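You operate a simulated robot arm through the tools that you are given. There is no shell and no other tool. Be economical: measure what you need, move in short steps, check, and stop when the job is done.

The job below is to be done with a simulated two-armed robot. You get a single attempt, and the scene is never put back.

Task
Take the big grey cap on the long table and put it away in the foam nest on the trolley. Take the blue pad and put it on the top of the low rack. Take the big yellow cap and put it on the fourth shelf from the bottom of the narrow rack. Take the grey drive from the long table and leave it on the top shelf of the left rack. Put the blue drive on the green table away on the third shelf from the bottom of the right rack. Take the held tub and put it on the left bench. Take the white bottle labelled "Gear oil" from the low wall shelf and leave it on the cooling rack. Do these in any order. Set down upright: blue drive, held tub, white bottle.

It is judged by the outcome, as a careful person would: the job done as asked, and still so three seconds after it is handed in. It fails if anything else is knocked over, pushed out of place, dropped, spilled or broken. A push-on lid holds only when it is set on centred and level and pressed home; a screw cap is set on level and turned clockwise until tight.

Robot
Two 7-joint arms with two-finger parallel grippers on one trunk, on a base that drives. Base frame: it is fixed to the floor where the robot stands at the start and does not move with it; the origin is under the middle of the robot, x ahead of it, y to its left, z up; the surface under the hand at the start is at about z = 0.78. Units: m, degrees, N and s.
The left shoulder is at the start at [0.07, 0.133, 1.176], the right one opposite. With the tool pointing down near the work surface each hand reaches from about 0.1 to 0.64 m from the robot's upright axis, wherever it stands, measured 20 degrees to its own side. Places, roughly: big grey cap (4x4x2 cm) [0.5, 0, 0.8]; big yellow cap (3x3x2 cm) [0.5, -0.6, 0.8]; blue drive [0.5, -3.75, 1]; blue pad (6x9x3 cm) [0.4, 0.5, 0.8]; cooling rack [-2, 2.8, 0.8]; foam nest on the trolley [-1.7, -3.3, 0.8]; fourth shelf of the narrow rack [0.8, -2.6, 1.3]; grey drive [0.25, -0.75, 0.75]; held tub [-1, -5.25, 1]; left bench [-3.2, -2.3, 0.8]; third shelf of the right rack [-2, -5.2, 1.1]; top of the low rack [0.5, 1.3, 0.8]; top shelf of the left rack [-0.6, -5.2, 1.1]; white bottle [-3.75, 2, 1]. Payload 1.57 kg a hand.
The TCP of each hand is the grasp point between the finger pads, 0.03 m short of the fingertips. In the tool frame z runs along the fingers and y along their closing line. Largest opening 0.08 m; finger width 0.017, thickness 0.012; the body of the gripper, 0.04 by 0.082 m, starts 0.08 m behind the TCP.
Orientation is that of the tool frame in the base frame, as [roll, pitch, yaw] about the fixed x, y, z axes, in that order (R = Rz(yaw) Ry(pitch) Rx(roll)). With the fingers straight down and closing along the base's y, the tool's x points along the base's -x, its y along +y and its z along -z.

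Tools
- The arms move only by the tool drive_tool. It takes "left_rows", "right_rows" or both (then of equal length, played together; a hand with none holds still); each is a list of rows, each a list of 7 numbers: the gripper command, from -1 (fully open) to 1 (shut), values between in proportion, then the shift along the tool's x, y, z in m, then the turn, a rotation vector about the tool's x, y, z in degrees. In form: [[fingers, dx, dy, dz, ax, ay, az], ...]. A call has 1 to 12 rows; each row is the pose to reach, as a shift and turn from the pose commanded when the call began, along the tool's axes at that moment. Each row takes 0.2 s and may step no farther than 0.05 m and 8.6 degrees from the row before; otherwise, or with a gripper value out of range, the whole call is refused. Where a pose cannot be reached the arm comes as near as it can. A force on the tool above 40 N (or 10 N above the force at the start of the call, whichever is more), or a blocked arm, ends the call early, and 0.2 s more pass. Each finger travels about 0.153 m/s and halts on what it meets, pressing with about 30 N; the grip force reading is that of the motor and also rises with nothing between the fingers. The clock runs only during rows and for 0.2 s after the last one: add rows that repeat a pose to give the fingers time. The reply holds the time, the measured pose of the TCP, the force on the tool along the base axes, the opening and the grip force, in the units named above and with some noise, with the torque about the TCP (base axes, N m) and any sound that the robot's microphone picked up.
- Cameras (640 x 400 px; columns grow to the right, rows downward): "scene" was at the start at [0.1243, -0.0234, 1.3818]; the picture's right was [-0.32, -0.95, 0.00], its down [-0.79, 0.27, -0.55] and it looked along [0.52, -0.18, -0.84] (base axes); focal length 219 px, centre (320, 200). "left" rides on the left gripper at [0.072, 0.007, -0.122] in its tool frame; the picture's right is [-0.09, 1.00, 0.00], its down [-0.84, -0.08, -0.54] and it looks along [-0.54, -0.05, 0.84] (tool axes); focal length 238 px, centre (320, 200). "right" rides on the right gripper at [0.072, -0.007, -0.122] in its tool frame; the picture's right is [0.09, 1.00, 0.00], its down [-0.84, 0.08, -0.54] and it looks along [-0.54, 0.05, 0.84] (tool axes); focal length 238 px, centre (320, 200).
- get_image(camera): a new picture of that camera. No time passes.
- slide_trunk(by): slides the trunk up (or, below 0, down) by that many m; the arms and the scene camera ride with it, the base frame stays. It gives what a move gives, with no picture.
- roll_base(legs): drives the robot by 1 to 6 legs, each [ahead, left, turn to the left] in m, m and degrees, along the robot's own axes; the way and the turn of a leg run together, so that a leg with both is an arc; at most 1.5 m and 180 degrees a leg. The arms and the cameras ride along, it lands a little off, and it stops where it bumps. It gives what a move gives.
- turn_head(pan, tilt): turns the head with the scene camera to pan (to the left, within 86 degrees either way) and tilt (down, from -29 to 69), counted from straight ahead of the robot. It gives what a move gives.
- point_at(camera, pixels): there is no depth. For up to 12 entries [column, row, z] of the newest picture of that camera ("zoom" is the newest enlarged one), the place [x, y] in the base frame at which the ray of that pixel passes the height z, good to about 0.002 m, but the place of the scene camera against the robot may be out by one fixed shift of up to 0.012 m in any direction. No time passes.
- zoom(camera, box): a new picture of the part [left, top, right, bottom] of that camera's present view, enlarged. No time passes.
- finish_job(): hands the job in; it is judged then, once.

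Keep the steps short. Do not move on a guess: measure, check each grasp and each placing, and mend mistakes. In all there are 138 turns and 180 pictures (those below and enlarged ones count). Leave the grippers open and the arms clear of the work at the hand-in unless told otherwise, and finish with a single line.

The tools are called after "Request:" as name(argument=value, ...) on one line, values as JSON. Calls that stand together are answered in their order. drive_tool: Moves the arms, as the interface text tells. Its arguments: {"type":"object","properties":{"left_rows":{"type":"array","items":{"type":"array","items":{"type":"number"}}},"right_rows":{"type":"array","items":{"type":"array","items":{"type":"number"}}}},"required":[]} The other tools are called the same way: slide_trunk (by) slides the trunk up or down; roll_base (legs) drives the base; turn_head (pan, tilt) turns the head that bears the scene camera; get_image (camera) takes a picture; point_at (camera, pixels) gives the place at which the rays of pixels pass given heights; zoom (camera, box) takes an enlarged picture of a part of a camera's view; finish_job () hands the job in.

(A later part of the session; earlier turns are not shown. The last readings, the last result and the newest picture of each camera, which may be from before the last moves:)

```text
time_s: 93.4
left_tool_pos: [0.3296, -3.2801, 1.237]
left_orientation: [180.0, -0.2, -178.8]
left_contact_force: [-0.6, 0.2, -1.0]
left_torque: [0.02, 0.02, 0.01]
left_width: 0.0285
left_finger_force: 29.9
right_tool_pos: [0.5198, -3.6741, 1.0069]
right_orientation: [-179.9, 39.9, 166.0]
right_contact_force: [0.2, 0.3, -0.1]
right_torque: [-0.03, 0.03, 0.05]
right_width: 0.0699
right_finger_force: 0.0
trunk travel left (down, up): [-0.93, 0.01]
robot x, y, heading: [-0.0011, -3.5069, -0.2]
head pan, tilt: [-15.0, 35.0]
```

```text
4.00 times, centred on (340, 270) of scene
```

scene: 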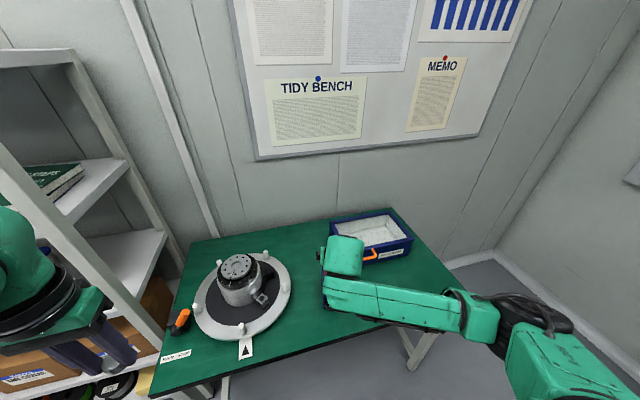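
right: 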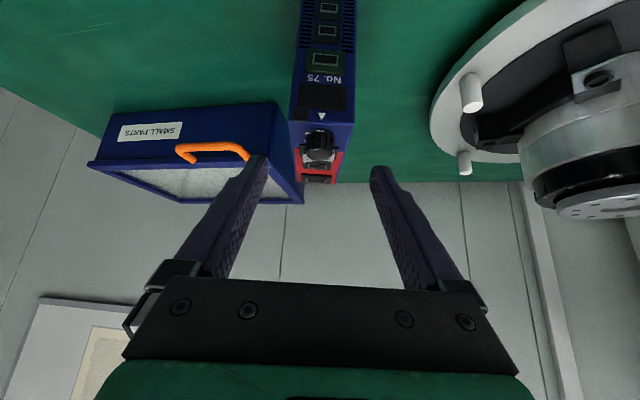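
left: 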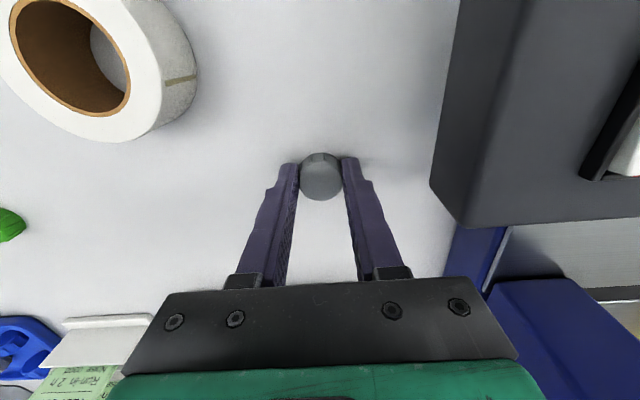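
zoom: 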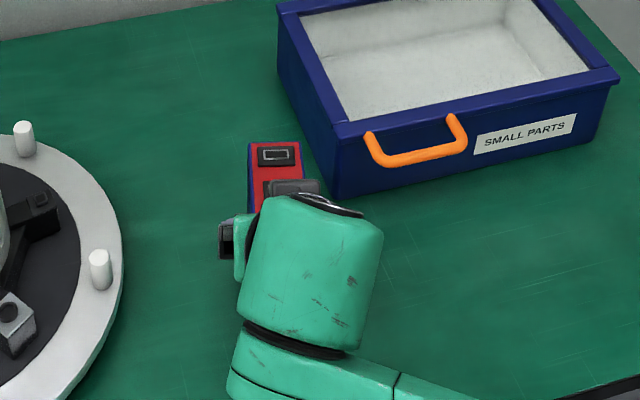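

Request:
point_at(camera="right", pixels=[[321, 117, 0.94], [321, 117, 0.96], [321, 117, 0.92], [290, 120, 0.94], [352, 124, 0.94], [303, 184, 0.94], [337, 184, 0.94], [272, 105, 0.9], [303, 201, 0.9], [300, 2, 0.8], [355, 2, 0.8]])

Request:
zoom(camera="right", box=[220, 80, 380, 180])

```text
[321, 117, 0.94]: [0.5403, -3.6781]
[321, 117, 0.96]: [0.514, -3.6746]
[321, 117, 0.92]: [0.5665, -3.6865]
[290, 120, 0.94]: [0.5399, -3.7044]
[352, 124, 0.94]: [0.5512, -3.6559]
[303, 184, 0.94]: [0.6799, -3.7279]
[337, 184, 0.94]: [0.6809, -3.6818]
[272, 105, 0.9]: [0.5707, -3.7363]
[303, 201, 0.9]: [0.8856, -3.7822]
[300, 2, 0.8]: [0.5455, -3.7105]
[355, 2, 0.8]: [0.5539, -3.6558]
```

```text
4.00 times, centred on (300, 130) of right
```

zoom: 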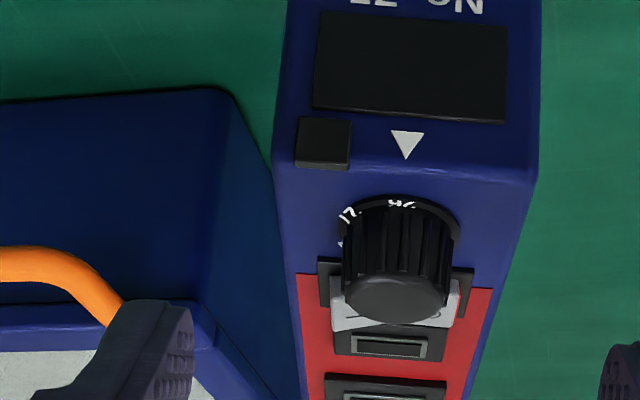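

The box's near bottom corner and rim corner matter for finger clearance, so I measure them at proper heights.

Request:
point_at(camera="right", pixels=[[278, 104, 0.8], [274, 161, 0.87], [274, 161, 0.9], [303, 201, 0.87], [288, 128, 0.8], [474, 110, 0.83], [295, 70, 0.8], [300, 20, 0.8]])

Request:
point_at(camera="zoom", pixels=[[235, 95, 0.8], [275, 190, 0.8], [215, 325, 0.88]])

Request:
point_at(camera="scene", pixels=[[345, 269, 0.8], [345, 254, 0.88], [329.5, 240, 0.8], [329.5, 223, 0.88], [334.5, 255.5, 0.94], [322, 255.5, 0.94]])

```text
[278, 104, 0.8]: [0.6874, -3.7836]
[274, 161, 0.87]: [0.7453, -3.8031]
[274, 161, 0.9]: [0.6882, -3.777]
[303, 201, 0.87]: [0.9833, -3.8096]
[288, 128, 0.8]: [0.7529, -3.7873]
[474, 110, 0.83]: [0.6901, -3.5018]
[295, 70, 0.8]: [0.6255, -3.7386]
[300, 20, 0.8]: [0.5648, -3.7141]
```

```text
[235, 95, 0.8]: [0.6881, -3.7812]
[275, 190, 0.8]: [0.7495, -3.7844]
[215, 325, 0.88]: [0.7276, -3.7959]
```

```text
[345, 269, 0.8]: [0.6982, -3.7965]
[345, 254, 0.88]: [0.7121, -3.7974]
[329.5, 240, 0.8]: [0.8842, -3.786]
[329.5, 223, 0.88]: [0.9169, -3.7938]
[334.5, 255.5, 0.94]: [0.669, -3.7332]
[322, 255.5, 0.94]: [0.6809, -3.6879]
```

The parts box is well clear (corner at about [0.69, −3.785]). I approach along the tool axis to TCP [0.598, −3.692, 0.916] and close.

Request:
drive_tool(right_rows=[[-0.75, -0.001, 0.001, 0.04, 0, 0, 0], [-0.75, -0.002, 0.0015, 0.08, 0, 0, 0], [-0.75, -0.003, 0.0015, 0.11, 0, 0, 0], [-0.75, -0.003, 0.0015, 0.121, 0, 0, 0], [-0.2, -0.003, 0.0015, 0.121, 0, 0, 0], [0.3, -0.003, 0.0015, 0.121, 0, 0, 0], [0.6, -0.003, 0.0015, 0.121, 0, 0, 0], [0.6, -0.003, 0.0015, 0.121, 0, 0, 0]])

Request:
get_image(camera="right")

Request:
zoom(camera="scene", box=[260, 220, 420, 320])

```text
time_s: 95.2
left_tool_pos: [0.3299, -3.2812, 1.2369]
left_orientation: [180.0, -0.2, -178.8]
left_contact_force: [-0.2, 0.1, 0.5]
left_torque: [0.01, -0.01, 0.01]
left_width: 0.0287
left_finger_force: 29.8
right_tool_pos: [0.5963, -3.6913, 0.9173]
right_orientation: [-180.0, 40.0, 165.8]
right_contact_force: [0.8, -1.4, -0.9]
right_torque: [-0.17, -0.43, -0.04]
right_width: 0.0505
right_finger_force: 29.6
trunk travel left (down, up): [-0.93, 0.01]
robot x, y, heading: [-0.0004, -3.5076, -0.4]
head pan, tilt: [-15.0, 35.0]
```

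```text
115 pictures are left
```

right: 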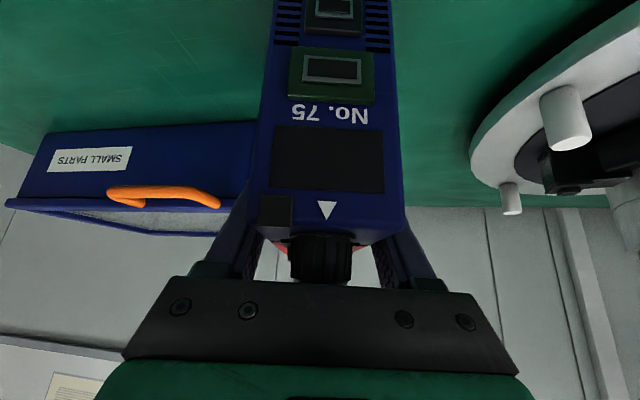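

```text
4.00 times, centred on (340, 270) of scene
```

zoom: 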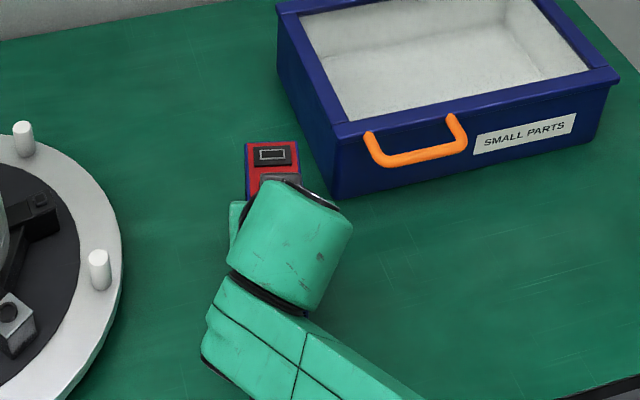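

It's gripped at 50 mm width. I lift it straight up and check.

Request:
drive_tool(right_rows=[[0.8, -0.0129, 0, -0.0153, 0, 0, 0], [0.8, -0.0322, 0, -0.0383, 0, 0, 0], [0.8, -0.0579, 0, -0.0689, 0, 0, 0], [0.8, -0.0836, 0, -0.0996, 0, 0, 0], [0.8, -0.109, 0, -0.13, 0, 0, 0], [0.8, -0.1286, 0, -0.153, 0, 0, 0]])

Request:
get_image(camera="right")

Request:
get_image(camera="scene")

```text
time_s: 96.6
left_tool_pos: [0.3302, -3.2799, 1.2355]
left_orientation: [-180.0, -0.3, -178.9]
left_contact_force: [-0.3, 0.2, 0.0]
left_torque: [-0.02, 0.02, -0.01]
left_width: 0.0286
left_finger_force: 30.3
right_tool_pos: [0.5993, -3.6898, 1.1171]
right_orientation: [-179.9, 39.9, 165.9]
right_contact_force: [-0.1, -0.4, -8.3]
right_torque: [-0.03, -0.06, 0.0]
right_width: 0.0499
right_finger_force: 29.6
trunk travel left (down, up): [-0.93, 0.01]
robot x, y, heading: [-0.0026, -3.5123, -0.0]
head pan, tilt: [-15.0, 35.0]
```

```text
113 pictures are left
```

right: 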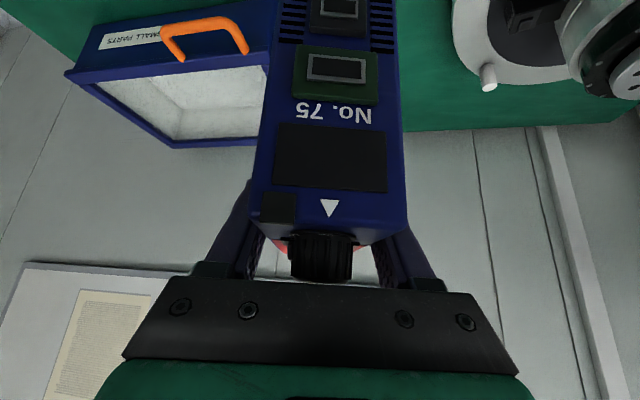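

```text
112 pictures are left
```

scene: 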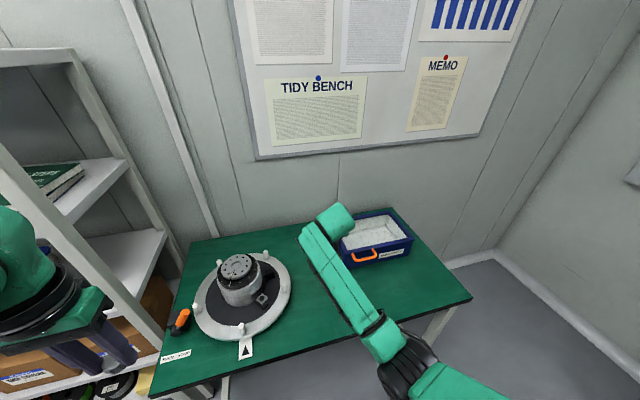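

It's held with 8.3 N weight and no slip. I retract the right hand, squaring its yaw, then back off and turn toward the racks.

Request:
drive_tool(right_rows=[[0.8, 0.0275, -0.0213, -0.0231, -1.8, 0, -2.1], [0.8, 0.055, -0.0426, -0.0462, -3.6, 0, -4.3], [0.8, 0.0825, -0.064, -0.0692, -5.4, 0, -6.4], [0.8, 0.11, -0.0853, -0.0923, -7.2, 0, -8.6], [0.8, 0.1375, -0.1066, -0.1154, -9, 0, -10.7]])

Request:
roll_base(legs=[[-0.55, 0, 0], [0, 0, -90]])

Request:
turn_head(pan=0, tilt=20)

Request:
get_image(camera="scene")

Request:
turn_head(pan=60, tilt=25)

Request:
turn_head(pan=-65, tilt=25)

Request:
get_image(camera="scene")

```text
time_s: 98.0
left_tool_pos: [0.3318, -3.2798, 1.2358]
left_orientation: [-179.9, -0.4, -178.8]
left_contact_force: [-0.1, -0.8, -1.2]
left_torque: [0.02, 0.02, -0.01]
left_width: 0.0286
left_finger_force: 30.4
right_tool_pos: [0.4001, -3.7815, 1.1205]
right_orientation: [-166.1, 38.2, -169.6]
right_contact_force: [-0.1, -0.3, -9.1]
right_torque: [0.03, -0.02, -0.01]
right_width: 0.0499
right_finger_force: 29.9
right hand out of reach, approached as far as the arm can: row 5
trunk travel left (down, up): [-0.93, 0.01]
robot x, y, heading: [-0.004, -3.5082, -0.2]
head pan, tilt: [-15.0, 35.0]
stopped in row 5 (right hand): the arm was blocked; the commanded pose is now the measured one
```

```text
time_s: 105.0
left_tool_pos: [-0.3121, -3.8357, 1.2363]
left_orientation: [179.9, -0.1, 92.3]
left_contact_force: [0.3, -0.2, -1.0]
left_torque: [-0.02, 0.0, 0.0]
left_width: 0.0286
left_finger_force: 29.9
right_tool_pos: [-0.8137, -3.9143, 1.122]
right_orientation: [-166.1, 38.6, 101.6]
right_contact_force: [0.4, 0.3, -9.0]
right_torque: [0.0, -0.11, 0.0]
right_width: 0.0499
right_finger_force: 29.7
trunk travel left (down, up): [-0.93, 0.01]
robot x, y, heading: [-0.5457, -3.509, -89.2]
head pan, tilt: [-15.0, 35.0]
```

```text
time_s: 105.7
left_tool_pos: [-0.3132, -3.835, 1.2366]
left_orientation: [179.9, -0.2, 92.2]
left_contact_force: [0.3, -0.7, -0.1]
left_torque: [0.03, 0.02, 0.0]
left_width: 0.0284
left_finger_force: 29.8
right_tool_pos: [-0.8134, -3.9136, 1.1217]
right_orientation: [-166.1, 38.6, 101.6]
right_contact_force: [-0.6, 0.2, -8.5]
right_torque: [-0.04, -0.08, 0.01]
right_width: 0.0499
right_finger_force: 30.1
trunk travel left (down, up): [-0.93, 0.01]
robot x, y, heading: [-0.5469, -3.5095, -89.0]
head pan, tilt: [0.0, 20.0]
```

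```text
111 pictures are left
```

scene: 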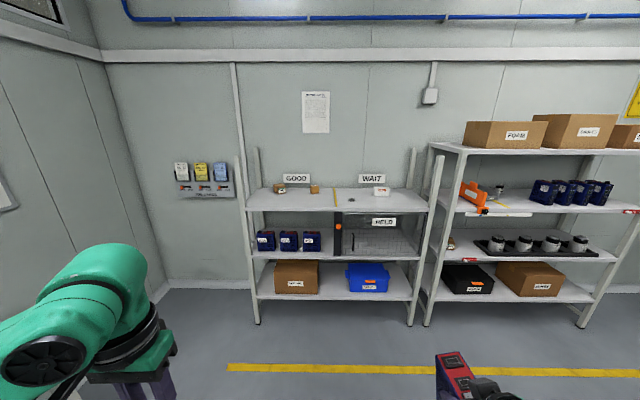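

```text
time_s: 107.0
left_tool_pos: [-0.3131, -3.8354, 1.2371]
left_orientation: [179.9, -0.1, 92.4]
left_contact_force: [0.1, -0.9, -0.1]
left_torque: [0.02, 0.0, -0.03]
left_width: 0.0284
left_finger_force: 29.6
right_tool_pos: [-0.813, -3.9153, 1.1214]
right_orientation: [-166.2, 38.6, 101.6]
right_contact_force: [0.6, 0.3, -8.8]
right_torque: [-0.05, -0.04, 0.01]
right_width: 0.0499
right_finger_force: 30.1
trunk travel left (down, up): [-0.93, 0.01]
robot x, y, heading: [-0.5486, -3.5092, -89.0]
head pan, tilt: [60.0, 25.0]
```

```text
time_s: 109.1
left_tool_pos: [-0.3127, -3.8363, 1.238]
left_orientation: [-180.0, -0.2, 92.3]
left_contact_force: [0.4, 0.3, -0.6]
left_torque: [0.03, -0.04, 0.0]
left_width: 0.0283
left_finger_force: 29.7
right_tool_pos: [-0.813, -3.9154, 1.1231]
right_orientation: [-166.1, 38.6, 101.4]
right_contact_force: [0.4, 0.1, -8.1]
right_torque: [-0.03, -0.06, 0.0]
right_width: 0.0498
right_finger_force: 30.5
trunk travel left (down, up): [-0.93, 0.01]
robot x, y, heading: [-0.5508, -3.5046, -89.3]
head pan, tilt: [-65.0, 25.0]
```

```text
110 pictures are left
```

scene: 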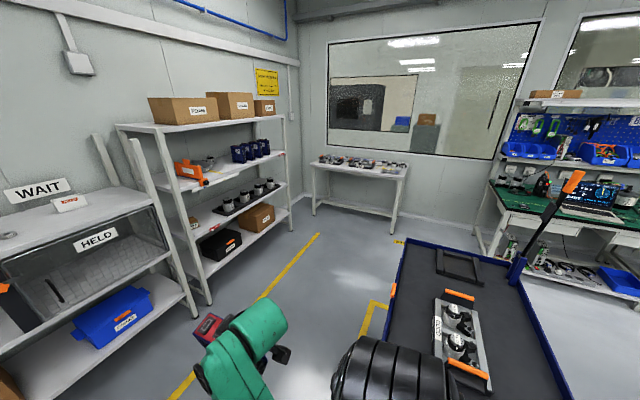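

The last retract row hit the arm's limit and rolled the drive a little. I move the hand outward and level it again.

Request:
drive_tool(right_rows=[[0.8, -0.0255, 0.015, 0.0214, -1.5, -0.2, 1.6], [0.8, -0.051, 0.03, 0.0428, -3.7, -0.4, 4.1], [0.8, -0.0766, 0.045, 0.0643, -5.6, -0.6, 6.2], [0.8, -0.0766, 0.045, 0.0643, -7.4, -0.8, 8.2]])

Request:
get_image(camera="right")

Request:
turn_head(pan=-80, tilt=40)

Request:
get_image(camera="scene")

```text
time_s: 110.1
left_tool_pos: [-0.3131, -3.8349, 1.2369]
left_orientation: [-179.9, -0.2, 92.2]
left_contact_force: [-0.2, 0.8, 0.1]
left_torque: [0.01, -0.03, 0.02]
left_width: 0.0284
left_finger_force: 30.3
right_tool_pos: [-0.7636, -4.0121, 1.1118]
right_orientation: [179.6, 40.4, 91.1]
right_contact_force: [-0.6, 0.0, -8.8]
right_torque: [0.0, 0.0, 0.01]
right_width: 0.0499
right_finger_force: 30.3
trunk travel left (down, up): [-0.93, 0.01]
robot x, y, heading: [-0.5488, -3.5073, -89.0]
head pan, tilt: [-65.0, 25.0]
```

```text
109 pictures are left
```

right: 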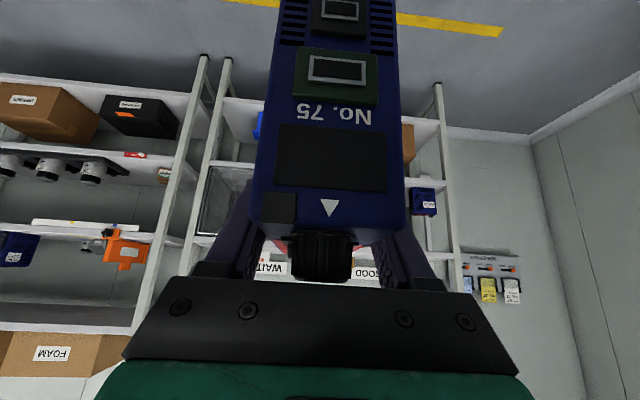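

```text
time_s: 110.8
left_tool_pos: [-0.3137, -3.8363, 1.2375]
left_orientation: [-180.0, -0.3, 92.3]
left_contact_force: [0.2, 0.5, 1.0]
left_torque: [-0.03, 0.0, 0.02]
left_width: 0.0287
left_finger_force: 29.7
right_tool_pos: [-0.7649, -4.0122, 1.1115]
right_orientation: [179.8, 40.3, 91.0]
right_contact_force: [-0.2, -0.4, -8.9]
right_torque: [-0.02, 0.0, 0.01]
right_width: 0.0499
right_finger_force: 30.2
trunk travel left (down, up): [-0.93, 0.01]
robot x, y, heading: [-0.5488, -3.5075, -88.9]
head pan, tilt: [-80.0, 40.0]
```

```text
108 pictures are left
```

scene: 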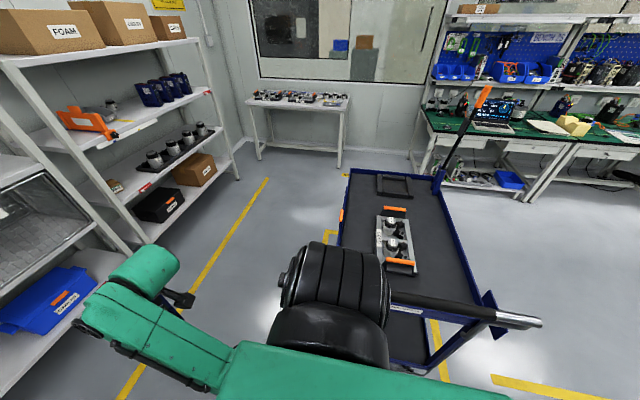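

The drive is upright again. I measure the trolley's near edge before passing between it and the racks.

Request:
point_at(camera="scene", pixels=[[340, 210, 0.8], [350, 170, 0.8], [437, 182, 0.8], [490, 310, 0.8], [394, 185, 0.8], [396, 240, 0.82], [210, 90, 1.08], [45, 150, 1.08], [130, 120, 1.08], [340, 240, 0.8]])

Request:
zoom(camera="scene", box=[340, 150, 500, 250])

Request:
zoom(camera="scene", box=[0, 20, 240, 170])

```text
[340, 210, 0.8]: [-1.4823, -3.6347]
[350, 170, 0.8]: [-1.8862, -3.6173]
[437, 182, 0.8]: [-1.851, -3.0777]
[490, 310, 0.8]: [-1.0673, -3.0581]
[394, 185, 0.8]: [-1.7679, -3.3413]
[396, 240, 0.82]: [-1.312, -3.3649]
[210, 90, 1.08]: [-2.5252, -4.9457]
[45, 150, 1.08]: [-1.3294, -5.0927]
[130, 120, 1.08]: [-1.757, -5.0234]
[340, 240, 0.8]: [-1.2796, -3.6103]
```

```text
4.00 times, centred on (420, 200) of scene
```

zoom: 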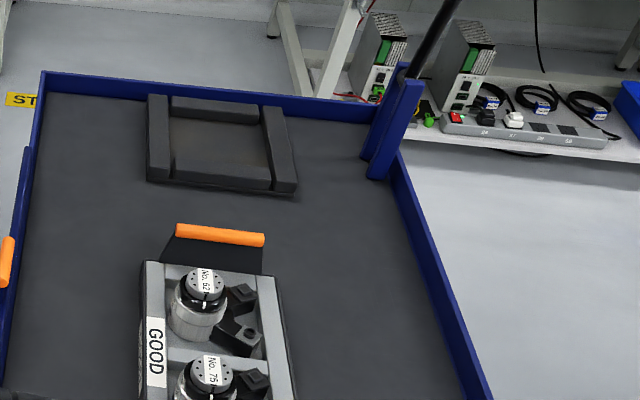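

```text
2.67 times, centred on (120, 95) of scene
```

zoom: 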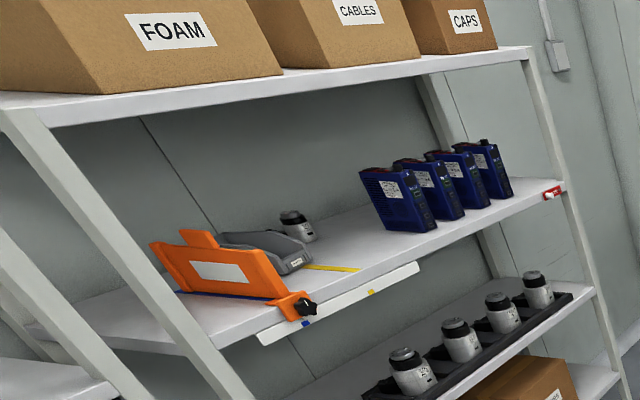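

The aisle is wide enough. I roll forward 0.6, then strafe toward x≈−1.7.

Request:
roll_base(legs=[[0.6, 0, -1], [0, -1.15, 0]])

Request:
turn_head(pan=-15, tilt=25)

Request:
get_image(camera="scene")

Request:
get_image(camera="left")

```text
time_s: 119.6
left_tool_pos: [-1.4371, -4.4487, 1.2364]
left_orientation: [179.9, -0.2, 91.9]
left_contact_force: [-0.5, -0.2, 0.2]
left_torque: [0.02, 0.01, 0.0]
left_width: 0.0286
left_finger_force: 29.9
right_tool_pos: [-1.8889, -4.6229, 1.1123]
right_orientation: [179.9, 40.3, 90.8]
right_contact_force: [1.0, -0.4, -8.2]
right_torque: [-0.02, 0.02, -0.02]
right_width: 0.05
right_finger_force: 29.4
trunk travel left (down, up): [-0.93, 0.01]
robot x, y, heading: [-1.6697, -4.1233, -89.7]
head pan, tilt: [-80.0, 40.0]
```

```text
time_s: 121.0
left_tool_pos: [-1.4374, -4.4489, 1.2376]
left_orientation: [180.0, -0.2, 91.9]
left_contact_force: [0.1, 1.0, 0.6]
left_torque: [0.02, -0.02, 0.0]
left_width: 0.0283
left_finger_force: 30.1
right_tool_pos: [-1.8902, -4.6226, 1.1117]
right_orientation: [179.9, 40.4, 90.7]
right_contact_force: [0.5, 0.0, -8.7]
right_torque: [0.0, 0.01, 0.01]
right_width: 0.0502
right_finger_force: 30.5
trunk travel left (down, up): [-0.93, 0.01]
robot x, y, heading: [-1.6687, -4.1191, -89.6]
head pan, tilt: [-15.0, 25.0]
```

```text
105 pictures are left
```

scene: 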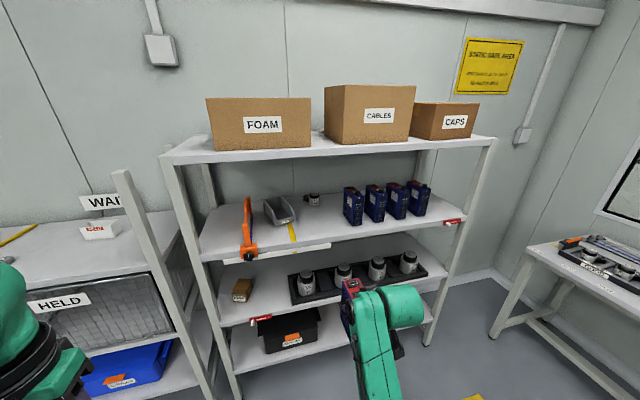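

```text
104 pictures are left
```

left: 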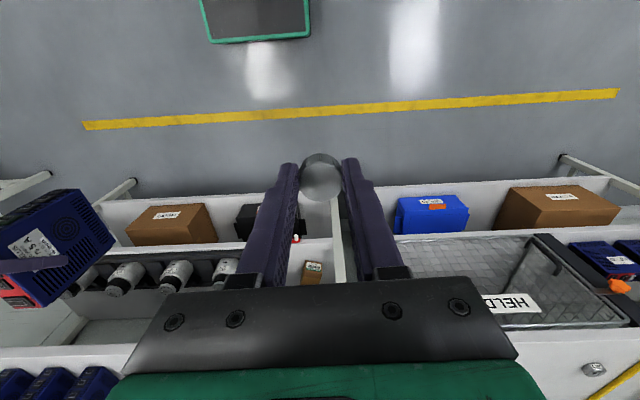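

Request:
zoom(camera="scene", box=[190, 130, 480, 311])

Request:
zoom(camera="scene", box=[0, 180, 192, 300])

Request:
point_at(camera="scene", pixels=[[203, 262, 1.08], [465, 222, 1.08], [203, 262, 1.05], [465, 222, 1.05], [320, 225, 1.08], [293, 240, 1.08], [346, 223, 1.08], [363, 225, 1.08]])

```text
2.21 times, centred on (335, 220) of scene
```

zoom: 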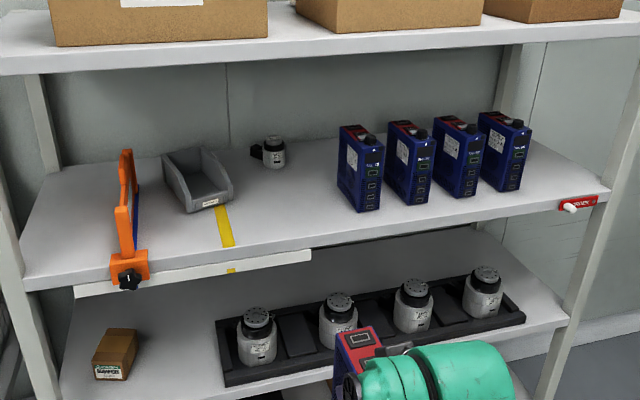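

```text
3.33 times, centred on (96, 240) of scene
```

zoom: 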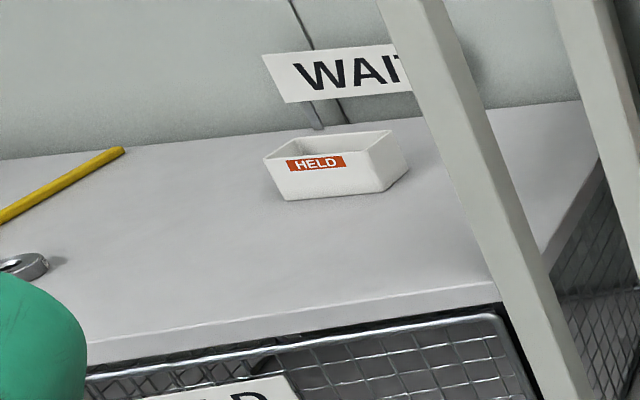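

```text
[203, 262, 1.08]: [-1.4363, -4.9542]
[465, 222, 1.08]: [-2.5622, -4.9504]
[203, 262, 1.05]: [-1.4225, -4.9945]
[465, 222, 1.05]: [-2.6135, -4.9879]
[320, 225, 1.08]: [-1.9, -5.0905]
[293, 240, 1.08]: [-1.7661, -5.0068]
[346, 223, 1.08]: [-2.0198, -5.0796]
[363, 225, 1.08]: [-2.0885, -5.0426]
```

The "held tub" is the white open tub with a red HELD label on the left rack's top shelf. The free spot for the drive on the right rack's third shelf is x≈−1.90 (shelf front y≈−4.95). I raise the drive, then roll 0.25 m forward.

Request:
drive_tool(right_rows=[[0.8, -0.027, 0, -0.032, 0, 0, 0], [0.8, -0.054, 0, -0.064, 0, 0, 0], [0.8, -0.079, 0, -0.094, 0, 0, 0], [0.8, -0.079, 0, -0.094, 0, 0, 0]])

Request:
roll_base(legs=[[0.25, 0, -0.4]])

Request:
turn_head(pan=-15, tilt=30)

Request:
get_image(camera="scene")

Request:
get_image(camera="right")

```text
time_s: 122.0
left_tool_pos: [-1.4381, -4.4488, 1.2358]
left_orientation: [179.9, -0.2, 91.9]
left_contact_force: [-0.4, -0.5, 0.4]
left_torque: [-0.01, 0.0, 0.02]
left_width: 0.0289
left_finger_force: 30.3
right_tool_pos: [-1.8871, -4.6206, 1.2318]
right_orientation: [179.8, 40.3, 90.8]
right_contact_force: [0.1, -0.1, -8.3]
right_torque: [-0.02, -0.02, 0.02]
right_width: 0.0498
right_finger_force: 30.5
trunk travel left (down, up): [-0.93, 0.01]
robot x, y, heading: [-1.6666, -4.1228, -89.4]
head pan, tilt: [-15.0, 25.0]
```

```text
time_s: 123.8
left_tool_pos: [-1.4379, -4.691, 1.2378]
left_orientation: [179.9, -0.1, 91.5]
left_contact_force: [0.4, 0.6, -0.6]
left_torque: [-0.05, -0.01, -0.01]
left_width: 0.0286
left_finger_force: 30.2
right_tool_pos: [-1.89, -4.8599, 1.2338]
right_orientation: [179.8, 40.5, 90.4]
right_contact_force: [-1.3, -0.4, -8.7]
right_torque: [0.0, 0.02, 0.03]
right_width: 0.0497
right_finger_force: 29.9
trunk travel left (down, up): [-0.93, 0.01]
robot x, y, heading: [-1.6698, -4.3666, -90.0]
head pan, tilt: [-15.0, 25.0]
```

```text
time_s: 124.4
left_tool_pos: [-1.4391, -4.6945, 1.2369]
left_orientation: [-179.9, -0.2, 91.5]
left_contact_force: [-1.0, 0.0, 0.4]
left_torque: [-0.01, 0.02, -0.01]
left_width: 0.0286
left_finger_force: 30.3
right_tool_pos: [-1.8891, -4.862, 1.2323]
right_orientation: [179.8, 40.3, 90.3]
right_contact_force: [0.0, -0.2, -7.9]
right_torque: [0.0, -0.01, -0.03]
right_width: 0.0499
right_finger_force: 30.3
trunk travel left (down, up): [-0.93, 0.01]
robot x, y, heading: [-1.6728, -4.3594, -89.8]
head pan, tilt: [-15.0, 30.0]
```

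```text
101 pictures are left
```

scene: 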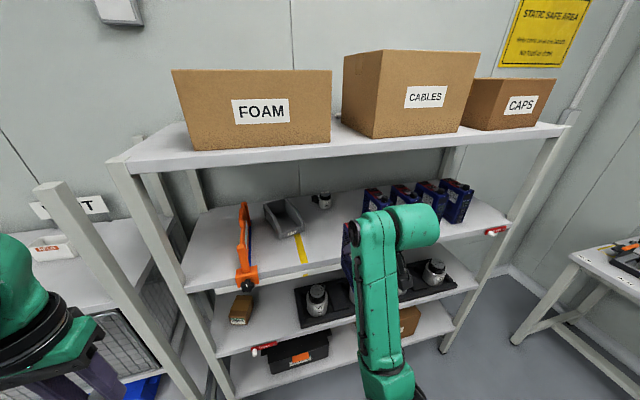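

```text
100 pictures are left
```

right: 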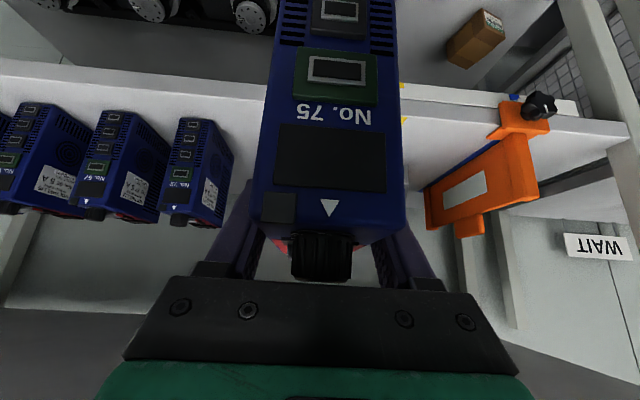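

Request:
point_at(camera="right", pixels=[[150, 86, 1.07], [150, 72, 1.07], [560, 128, 1.07], [230, 175, 1.2], [205, 118, 1.07], [400, 140, 1.07], [425, 215, 1.1]])

Request:
zoom(camera="right", box=[80, 40, 272, 160])

Request:
zoom(camera="scene", box=[270, 110, 462, 230])

```text
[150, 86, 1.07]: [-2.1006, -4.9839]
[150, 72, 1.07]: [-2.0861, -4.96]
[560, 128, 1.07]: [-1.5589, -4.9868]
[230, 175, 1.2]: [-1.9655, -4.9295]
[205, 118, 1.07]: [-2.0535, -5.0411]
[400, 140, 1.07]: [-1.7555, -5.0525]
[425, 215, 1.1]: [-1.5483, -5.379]
```

```text
3.33 times, centred on (176, 100) of right
```

zoom: 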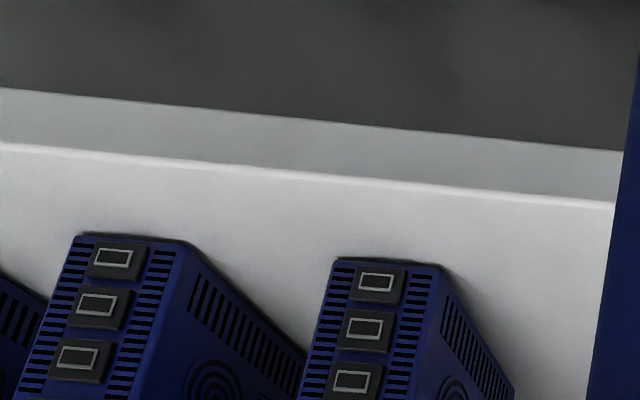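

```text
3.33 times, centred on (366, 170) of scene
```

zoom: 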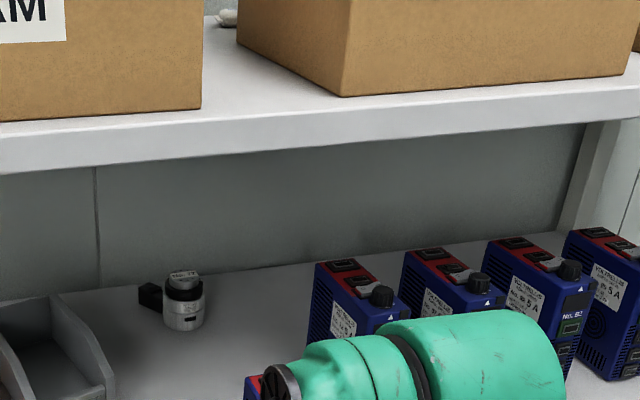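

The shelf edge is at about y −4.98, z 1.07. I insert 19 cm forward with the drive bottom about 3.5 cm above the shelf, then look.

Request:
drive_tool(right_rows=[[0.8, -0.03, -0.003, 0.025, 0, 0, 0], [0.8, -0.06, -0.006, 0.05, 0, 0, 0], [0.8, -0.09, -0.008, 0.0755, 0, 0, 0], [0.8, -0.12, -0.008, 0.1, 0, 0, 0], [0.8, -0.144, -0.008, 0.121, 0, 0, 0], [0.8, -0.144, -0.008, 0.121, 0, 0, 0]])

Request:
get_image(camera="right")

Request:
get_image(camera="scene")

```text
time_s: 125.8
left_tool_pos: [-1.4379, -4.6944, 1.2376]
left_orientation: [-180.0, -0.3, 91.4]
left_contact_force: [0.1, 0.1, -1.3]
left_torque: [-0.02, -0.04, -0.03]
left_width: 0.0285
left_finger_force: 30.4
right_tool_pos: [-1.9003, -5.053, 1.2294]
right_orientation: [179.9, 40.3, 90.3]
right_contact_force: [-0.6, 0.6, -8.8]
right_torque: [0.02, 0.01, 0.01]
right_width: 0.0499
right_finger_force: 30.4
trunk travel left (down, up): [-0.93, 0.01]
robot x, y, heading: [-1.6677, -4.3631, -90.0]
head pan, tilt: [-15.0, 30.0]
```

```text
97 pictures are left
```

right: 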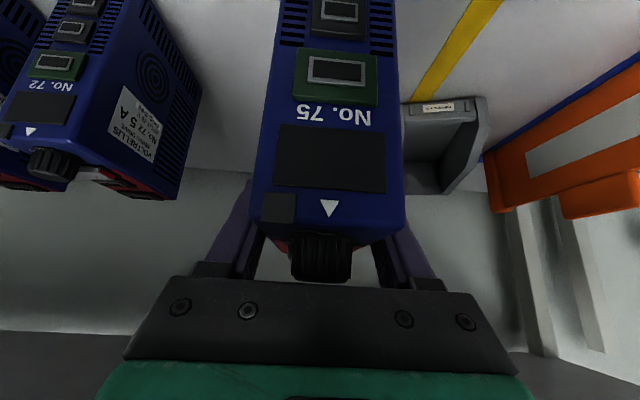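

```text
96 pictures are left
```

scene: 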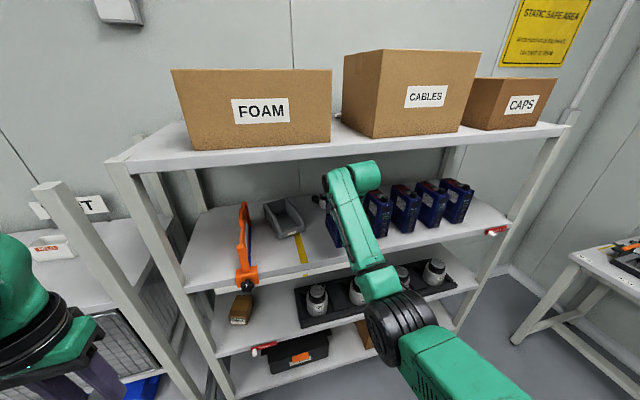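

Request:
drive_tool(right_rows=[[0.8, 0.0096, 0, 0.0115, 0, 0, 0], [0.8, 0.016, 0, 0.0192, 0, 0, 0], [0.8, 0.018, 0, 0.0214, 0, 0, 0], [0.8, 0.0199, 0, 0.0237, 0, 0, 0]])

Request:
zoom(camera="scene", box=[280, 150, 440, 250])

```text
time_s: 126.8
left_tool_pos: [-1.4389, -4.6959, 1.236]
left_orientation: [-180.0, -0.4, 91.5]
left_contact_force: [-0.2, -0.4, -0.4]
left_torque: [0.02, 0.01, 0.01]
left_width: 0.0285
left_finger_force: 30.0
right_tool_pos: [-1.8961, -5.0519, 1.2001]
right_orientation: [179.8, 40.2, 90.3]
right_contact_force: [0.1, -0.5, -8.5]
right_torque: [-0.02, 0.02, 0.0]
right_width: 0.0497
right_finger_force: 30.0
trunk travel left (down, up): [-0.93, 0.01]
robot x, y, heading: [-1.6694, -4.3614, -89.8]
head pan, tilt: [-15.0, 30.0]
```

```text
4.00 times, centred on (360, 200) of scene
```

zoom: 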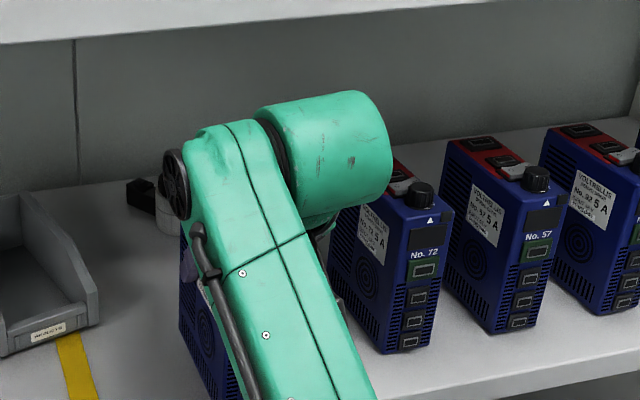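

Request:
drive_tool(right_rows=[[0.8, 0.0026, 0, 0.0031, 0, 0, 0], [0.8, 0.0051, 0, 0.0061, 0, 0, 0], [0.8, 0.0077, 0, 0.0092, 0, 0, 0]])

Request:
get_image(camera="right")

```text
time_s: 127.6
left_tool_pos: [-1.4389, -4.6961, 1.2361]
left_orientation: [180.0, -0.2, 91.4]
left_contact_force: [0.8, 0.0, -0.9]
left_torque: [0.0, -0.03, 0.0]
left_width: 0.0286
left_finger_force: 29.7
right_tool_pos: [-1.8964, -5.0521, 1.1888]
right_orientation: [179.9, 40.3, 90.3]
right_contact_force: [-0.3, 0.1, -8.7]
right_torque: [-0.04, 0.0, 0.01]
right_width: 0.0499
right_finger_force: 29.9
trunk travel left (down, up): [-0.93, 0.01]
robot x, y, heading: [-1.6733, -4.3622, -90.0]
head pan, tilt: [-15.0, 30.0]
```

```text
94 pictures are left
```

right: 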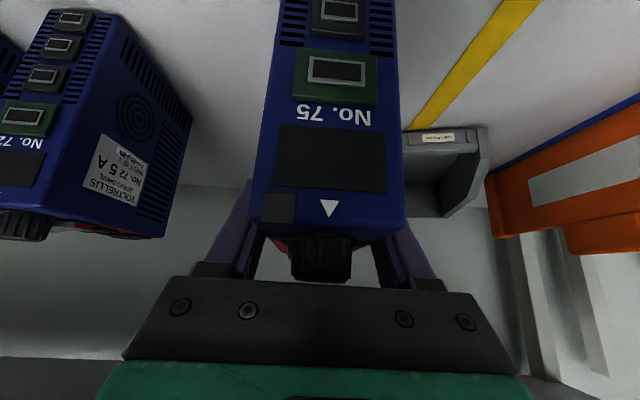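

Request:
drive_tool(right_rows=[[0.8, 0.0019, 0, 0.0023, 0, 0, 0], [0.8, 0.0039, 0, 0.0046, 0, 0, 0], [0.8, 0.0058, 0, 0.0069, 0, 0, 0], [0.8, 0.0077, 0, 0.0092, 0, 0, 0]])

```text
time_s: 128.6
left_tool_pos: [-1.4372, -4.6955, 1.237]
left_orientation: [-180.0, -0.3, 91.5]
left_contact_force: [-0.6, -0.1, 0.0]
left_torque: [0.01, 0.02, -0.02]
left_width: 0.0289
left_finger_force: 29.4
right_tool_pos: [-1.8977, -5.053, 1.1772]
right_orientation: [179.8, 40.2, 90.4]
right_contact_force: [-0.6, 0.1, -7.7]
right_torque: [-0.02, 0.04, -0.02]
right_width: 0.0499
right_finger_force: 30.1
trunk travel left (down, up): [-0.93, 0.01]
robot x, y, heading: [-1.6698, -4.3645, -89.7]
head pan, tilt: [-15.0, 30.0]
```

Request:
drive_tool(right_rows=[[0.8, 0.0019, 0, 0.0023, 0, 0, 0], [0.8, 0.0039, 0, 0.0046, 0, 0, 0], [0.8, 0.0058, 0, 0.0069, 0, 0, 0], [0.8, 0.0077, 0, 0.0092, 0, 0, 0]])

Request:
get_image(camera="scene")

```text
time_s: 129.6
left_tool_pos: [-1.4366, -4.6906, 1.2371]
left_orientation: [-179.9, 0.0, 91.5]
left_contact_force: [-0.1, 0.4, 0.6]
left_torque: [0.0, 0.0, -0.01]
left_width: 0.0286
left_finger_force: 29.8
right_tool_pos: [-1.895, -5.0495, 1.1712]
right_orientation: [180.0, 40.9, 90.4]
right_contact_force: [-4.3, -4.7, 24.8]
right_torque: [0.8, 0.2, 0.1]
right_width: 0.0493
right_finger_force: 30.3
trunk travel left (down, up): [-0.93, 0.01]
robot x, y, heading: [-1.6692, -4.3629, -89.8]
head pan, tilt: [-15.0, 30.0]
```

```text
93 pictures are left
```

scene: 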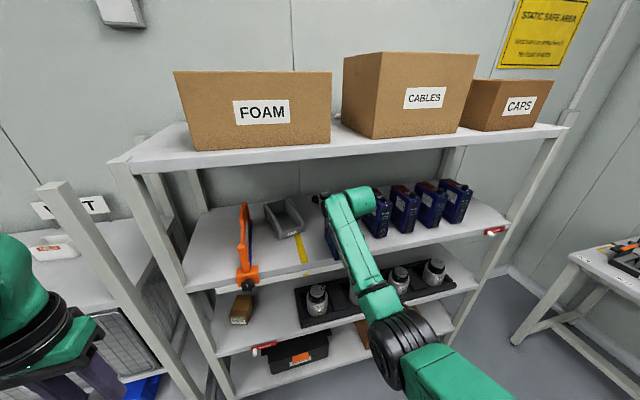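

Contact with the shelf (25 N up). I relax 5 mm, open, then withdraw along the tool axis.

Request:
drive_tool(right_rows=[[0.8, -0.0032, 0, -0.0038, 0, 0, 0], [0.3, -0.0032, 0, -0.0038, 0, 0, 0], [-0.4, -0.0032, 0, -0.0038, 0, 0, 0], [-0.8, -0.0032, 0, -0.0038, 0, 0, 0], [-0.8, -0.0032, 0, -0.0038, 0, 0, 0], [-0.8, -0.0032, 0, -0.03, 0, 0, 0], [-0.8, -0.0032, 0, -0.07, 0, 0, 0], [-0.8, -0.0032, 0, -0.11, 0, 0, 0], [-0.8, 0.02, 0, -0.15, 0, 0, 0]])

Request:
get_image(camera="right")

Request:
get_image(camera="scene")

```text
time_s: 131.6
left_tool_pos: [-1.4386, -4.692, 1.2378]
left_orientation: [180.0, -0.1, 91.5]
left_contact_force: [-0.1, -0.7, 0.2]
left_torque: [-0.01, 0.0, 0.0]
left_width: 0.0283
left_finger_force: 30.4
right_tool_pos: [-1.8986, -4.9336, 1.2675]
right_orientation: [180.0, 40.5, 90.4]
right_contact_force: [-0.1, 1.0, 0.9]
right_torque: [0.0, 0.03, 0.03]
right_width: 0.0722
right_finger_force: 0.0
trunk travel left (down, up): [-0.93, 0.01]
robot x, y, heading: [-1.6733, -4.3665, -89.7]
head pan, tilt: [-15.0, 30.0]
```

```text
92 pictures are left
```

right: 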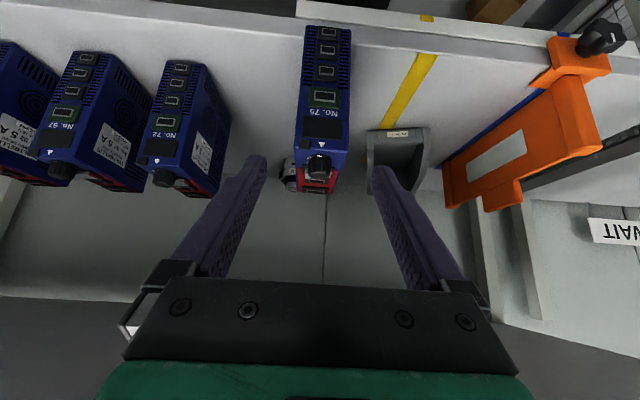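

```text
91 pictures are left
```

scene: 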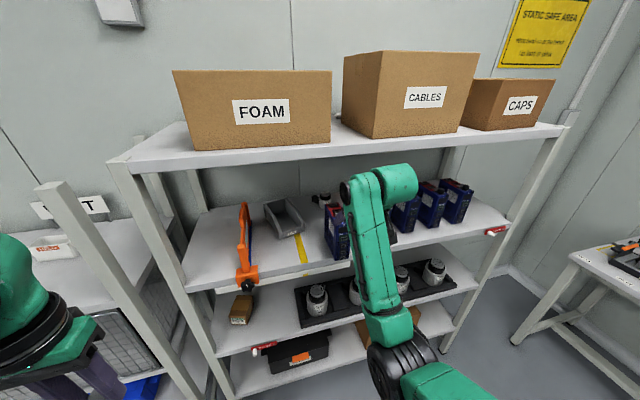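

The drive stands upright. I check how its front sits relative to the shelf edge.

Request:
zoom(camera="right", box=[220, 0, 412, 120])

Request:
zoom(camera="scene", box=[270, 180, 398, 260])

```text
3.33 times, centred on (316, 60) of right
```

zoom: 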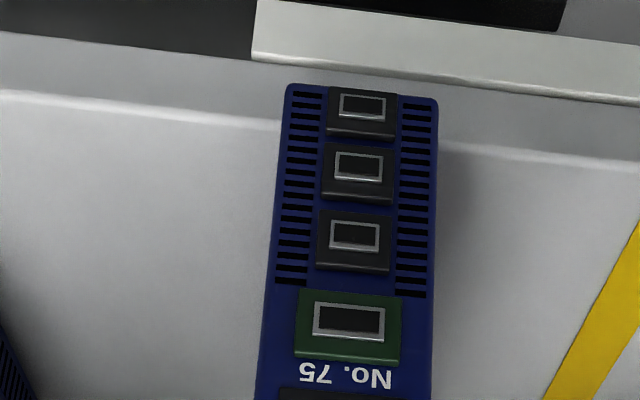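

```text
5.00 times, centred on (334, 220) of scene
```

zoom: 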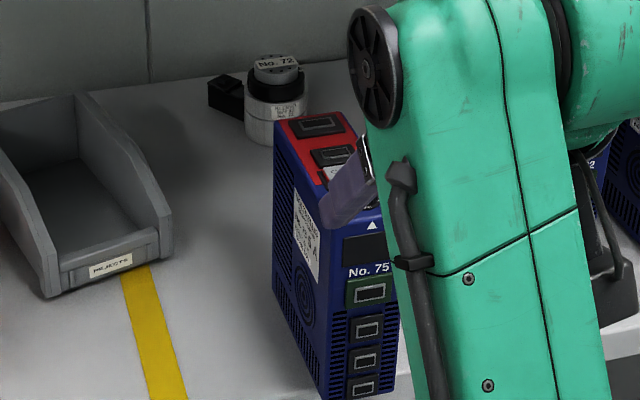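

The front overhangs the edge by about 1 cm, so I regrip, lift 1 cm, move it 3 cm deeper and set it down again.

Request:
drive_tool(right_rows=[[-0.8, -0.0232, 0, 0.04, 0, 0, 0], [-0.8, -0.0232, 0, 0.08, 0, 0, 0], [-0.8, -0.0232, 0, 0.12, 0, 0, 0], [-0.8, -0.0232, 0, 0.1462, 0, 0, 0], [0, -0.0232, 0, 0.1462, 0, 0, 0], [0.6, -0.0232, 0, 0.1462, 0, 0, 0], [0.8, -0.0232, 0, 0.1462, 0, 0, 0], [0.8, -0.0232, 0, 0.1462, 0, 0, 0], [0.8, -0.0296, 0, 0.1385, 0, 0, 0], [0.8, -0.0411, 0, 0.1482, 0, 0, 0], [0.8, -0.0526, 0, 0.1578, 0, 0, 0], [0.8, -0.0526, 0, 0.1578, 0, 0, 0]])

Request:
drive_tool(right_rows=[[0.8, 0.0026, 0, 0.0031, 0, 0, 0], [0.8, 0.0045, 0, 0.0054, 0, 0, 0], [0.8, 0.0064, 0, 0.0077, 0, 0, 0], [0.8, 0.0077, 0, 0.0092, 0, 0, 0]])

Request:
get_image(camera="right")

```text
time_s: 134.2
left_tool_pos: [-1.4388, -4.6961, 1.237]
left_orientation: [180.0, -0.2, 91.4]
left_contact_force: [-0.5, -0.2, 0.2]
left_torque: [-0.04, 0.01, 0.05]
left_width: 0.0284
left_finger_force: 30.2
right_tool_pos: [-1.8968, -5.0821, 1.1806]
right_orientation: [179.8, 40.2, 90.4]
right_contact_force: [-0.2, 0.8, -9.4]
right_torque: [-0.06, -0.02, -0.02]
right_width: 0.05
right_finger_force: 29.8
trunk travel left (down, up): [-0.93, 0.01]
robot x, y, heading: [-1.6686, -4.364, -89.8]
head pan, tilt: [-15.0, 30.0]
```

```text
time_s: 135.2
left_tool_pos: [-1.439, -4.6947, 1.2382]
left_orientation: [179.9, -0.2, 91.5]
left_contact_force: [0.2, -0.7, -1.1]
left_torque: [0.0, -0.01, -0.01]
left_width: 0.0285
left_finger_force: 30.1
right_tool_pos: [-1.8951, -5.0825, 1.171]
right_orientation: [-179.9, 40.8, 90.5]
right_contact_force: [-2.0, -4.0, 4.2]
right_torque: [0.34, 0.54, 0.18]
right_width: 0.0499
right_finger_force: 29.7
trunk travel left (down, up): [-0.93, 0.01]
robot x, y, heading: [-1.6694, -4.3594, -89.7]
head pan, tilt: [-15.0, 30.0]
```

```text
88 pictures are left
```

right: 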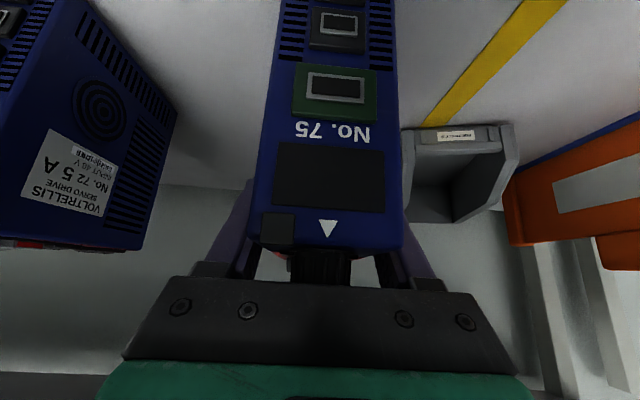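

It's down. I open modestly and withdraw.

Request:
drive_tool(right_rows=[[0.8, -0.001, 0, -0.0015, 0, 0, 0], [0.3, -0.001, 0, -0.0015, 0, 0, 0], [-0.3, -0.001, 0, -0.0015, 0, 0, 0], [-0.6, -0.001, 0, -0.0015, 0, 0, 0], [-0.6, -0.001, 0, -0.0015, 0, 0, 0], [-0.6, -0.001, 0, -0.03, 0, 0, 0], [-0.6, -0.001, 0, -0.07, 0, 0, 0], [-0.6, -0.001, 0, -0.11, 0, 0, 0], [-0.6, 0.02, 0, -0.15, 0, 0, 0], [-0.6, 0.04, 0, -0.19, 0, 0, 0]])

Request:
zoom(camera="right", box=[160, 0, 480, 200])

Request:
roll_base(legs=[[-0.25, 0, 0]])

Request:
get_image(camera="scene")

```text
time_s: 137.4
left_tool_pos: [-1.4385, -4.6909, 1.2377]
left_orientation: [-180.0, -0.1, 91.5]
left_contact_force: [-0.2, 1.3, 0.6]
left_torque: [-0.05, -0.02, 0.0]
left_width: 0.0284
left_finger_force: 30.0
right_tool_pos: [-1.895, -4.9209, 1.2894]
right_orientation: [179.8, 40.4, 90.2]
right_contact_force: [-1.0, 0.8, 0.0]
right_torque: [-0.01, 0.04, -0.02]
right_width: 0.0641
right_finger_force: 0.0
trunk travel left (down, up): [-0.93, 0.01]
robot x, y, heading: [-1.6692, -4.3647, -89.7]
head pan, tilt: [-15.0, 30.0]
```

```text
2.00 times, centred on (320, 100) of right
```

zoom: 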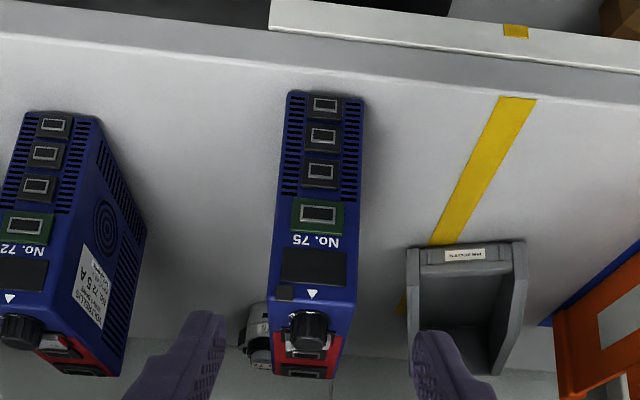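

```text
time_s: 139.2
left_tool_pos: [-1.437, -4.451, 1.236]
left_orientation: [-180.0, -0.2, 91.7]
left_contact_force: [0.0, -0.4, -0.1]
left_torque: [0.04, -0.02, -0.01]
left_width: 0.0285
left_finger_force: 30.2
right_tool_pos: [-1.8932, -4.682, 1.2863]
right_orientation: [179.7, 40.1, 90.5]
right_contact_force: [1.0, -0.2, -1.1]
right_torque: [0.0, 0.01, 0.0]
right_width: 0.064
right_finger_force: 0.0
trunk travel left (down, up): [-0.93, 0.01]
robot x, y, heading: [-1.6705, -4.1168, -89.8]
head pan, tilt: [-15.0, 30.0]
```

```text
86 pictures are left
```

scene: 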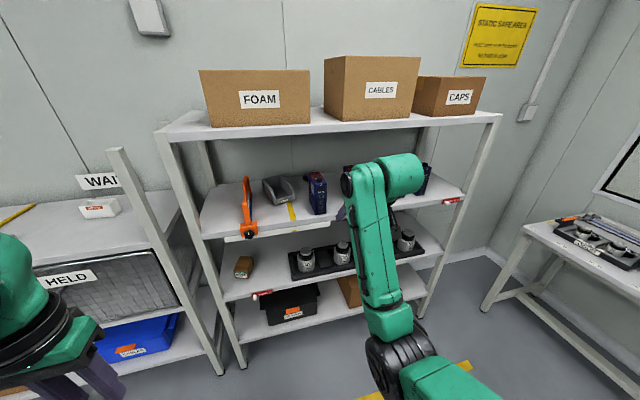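

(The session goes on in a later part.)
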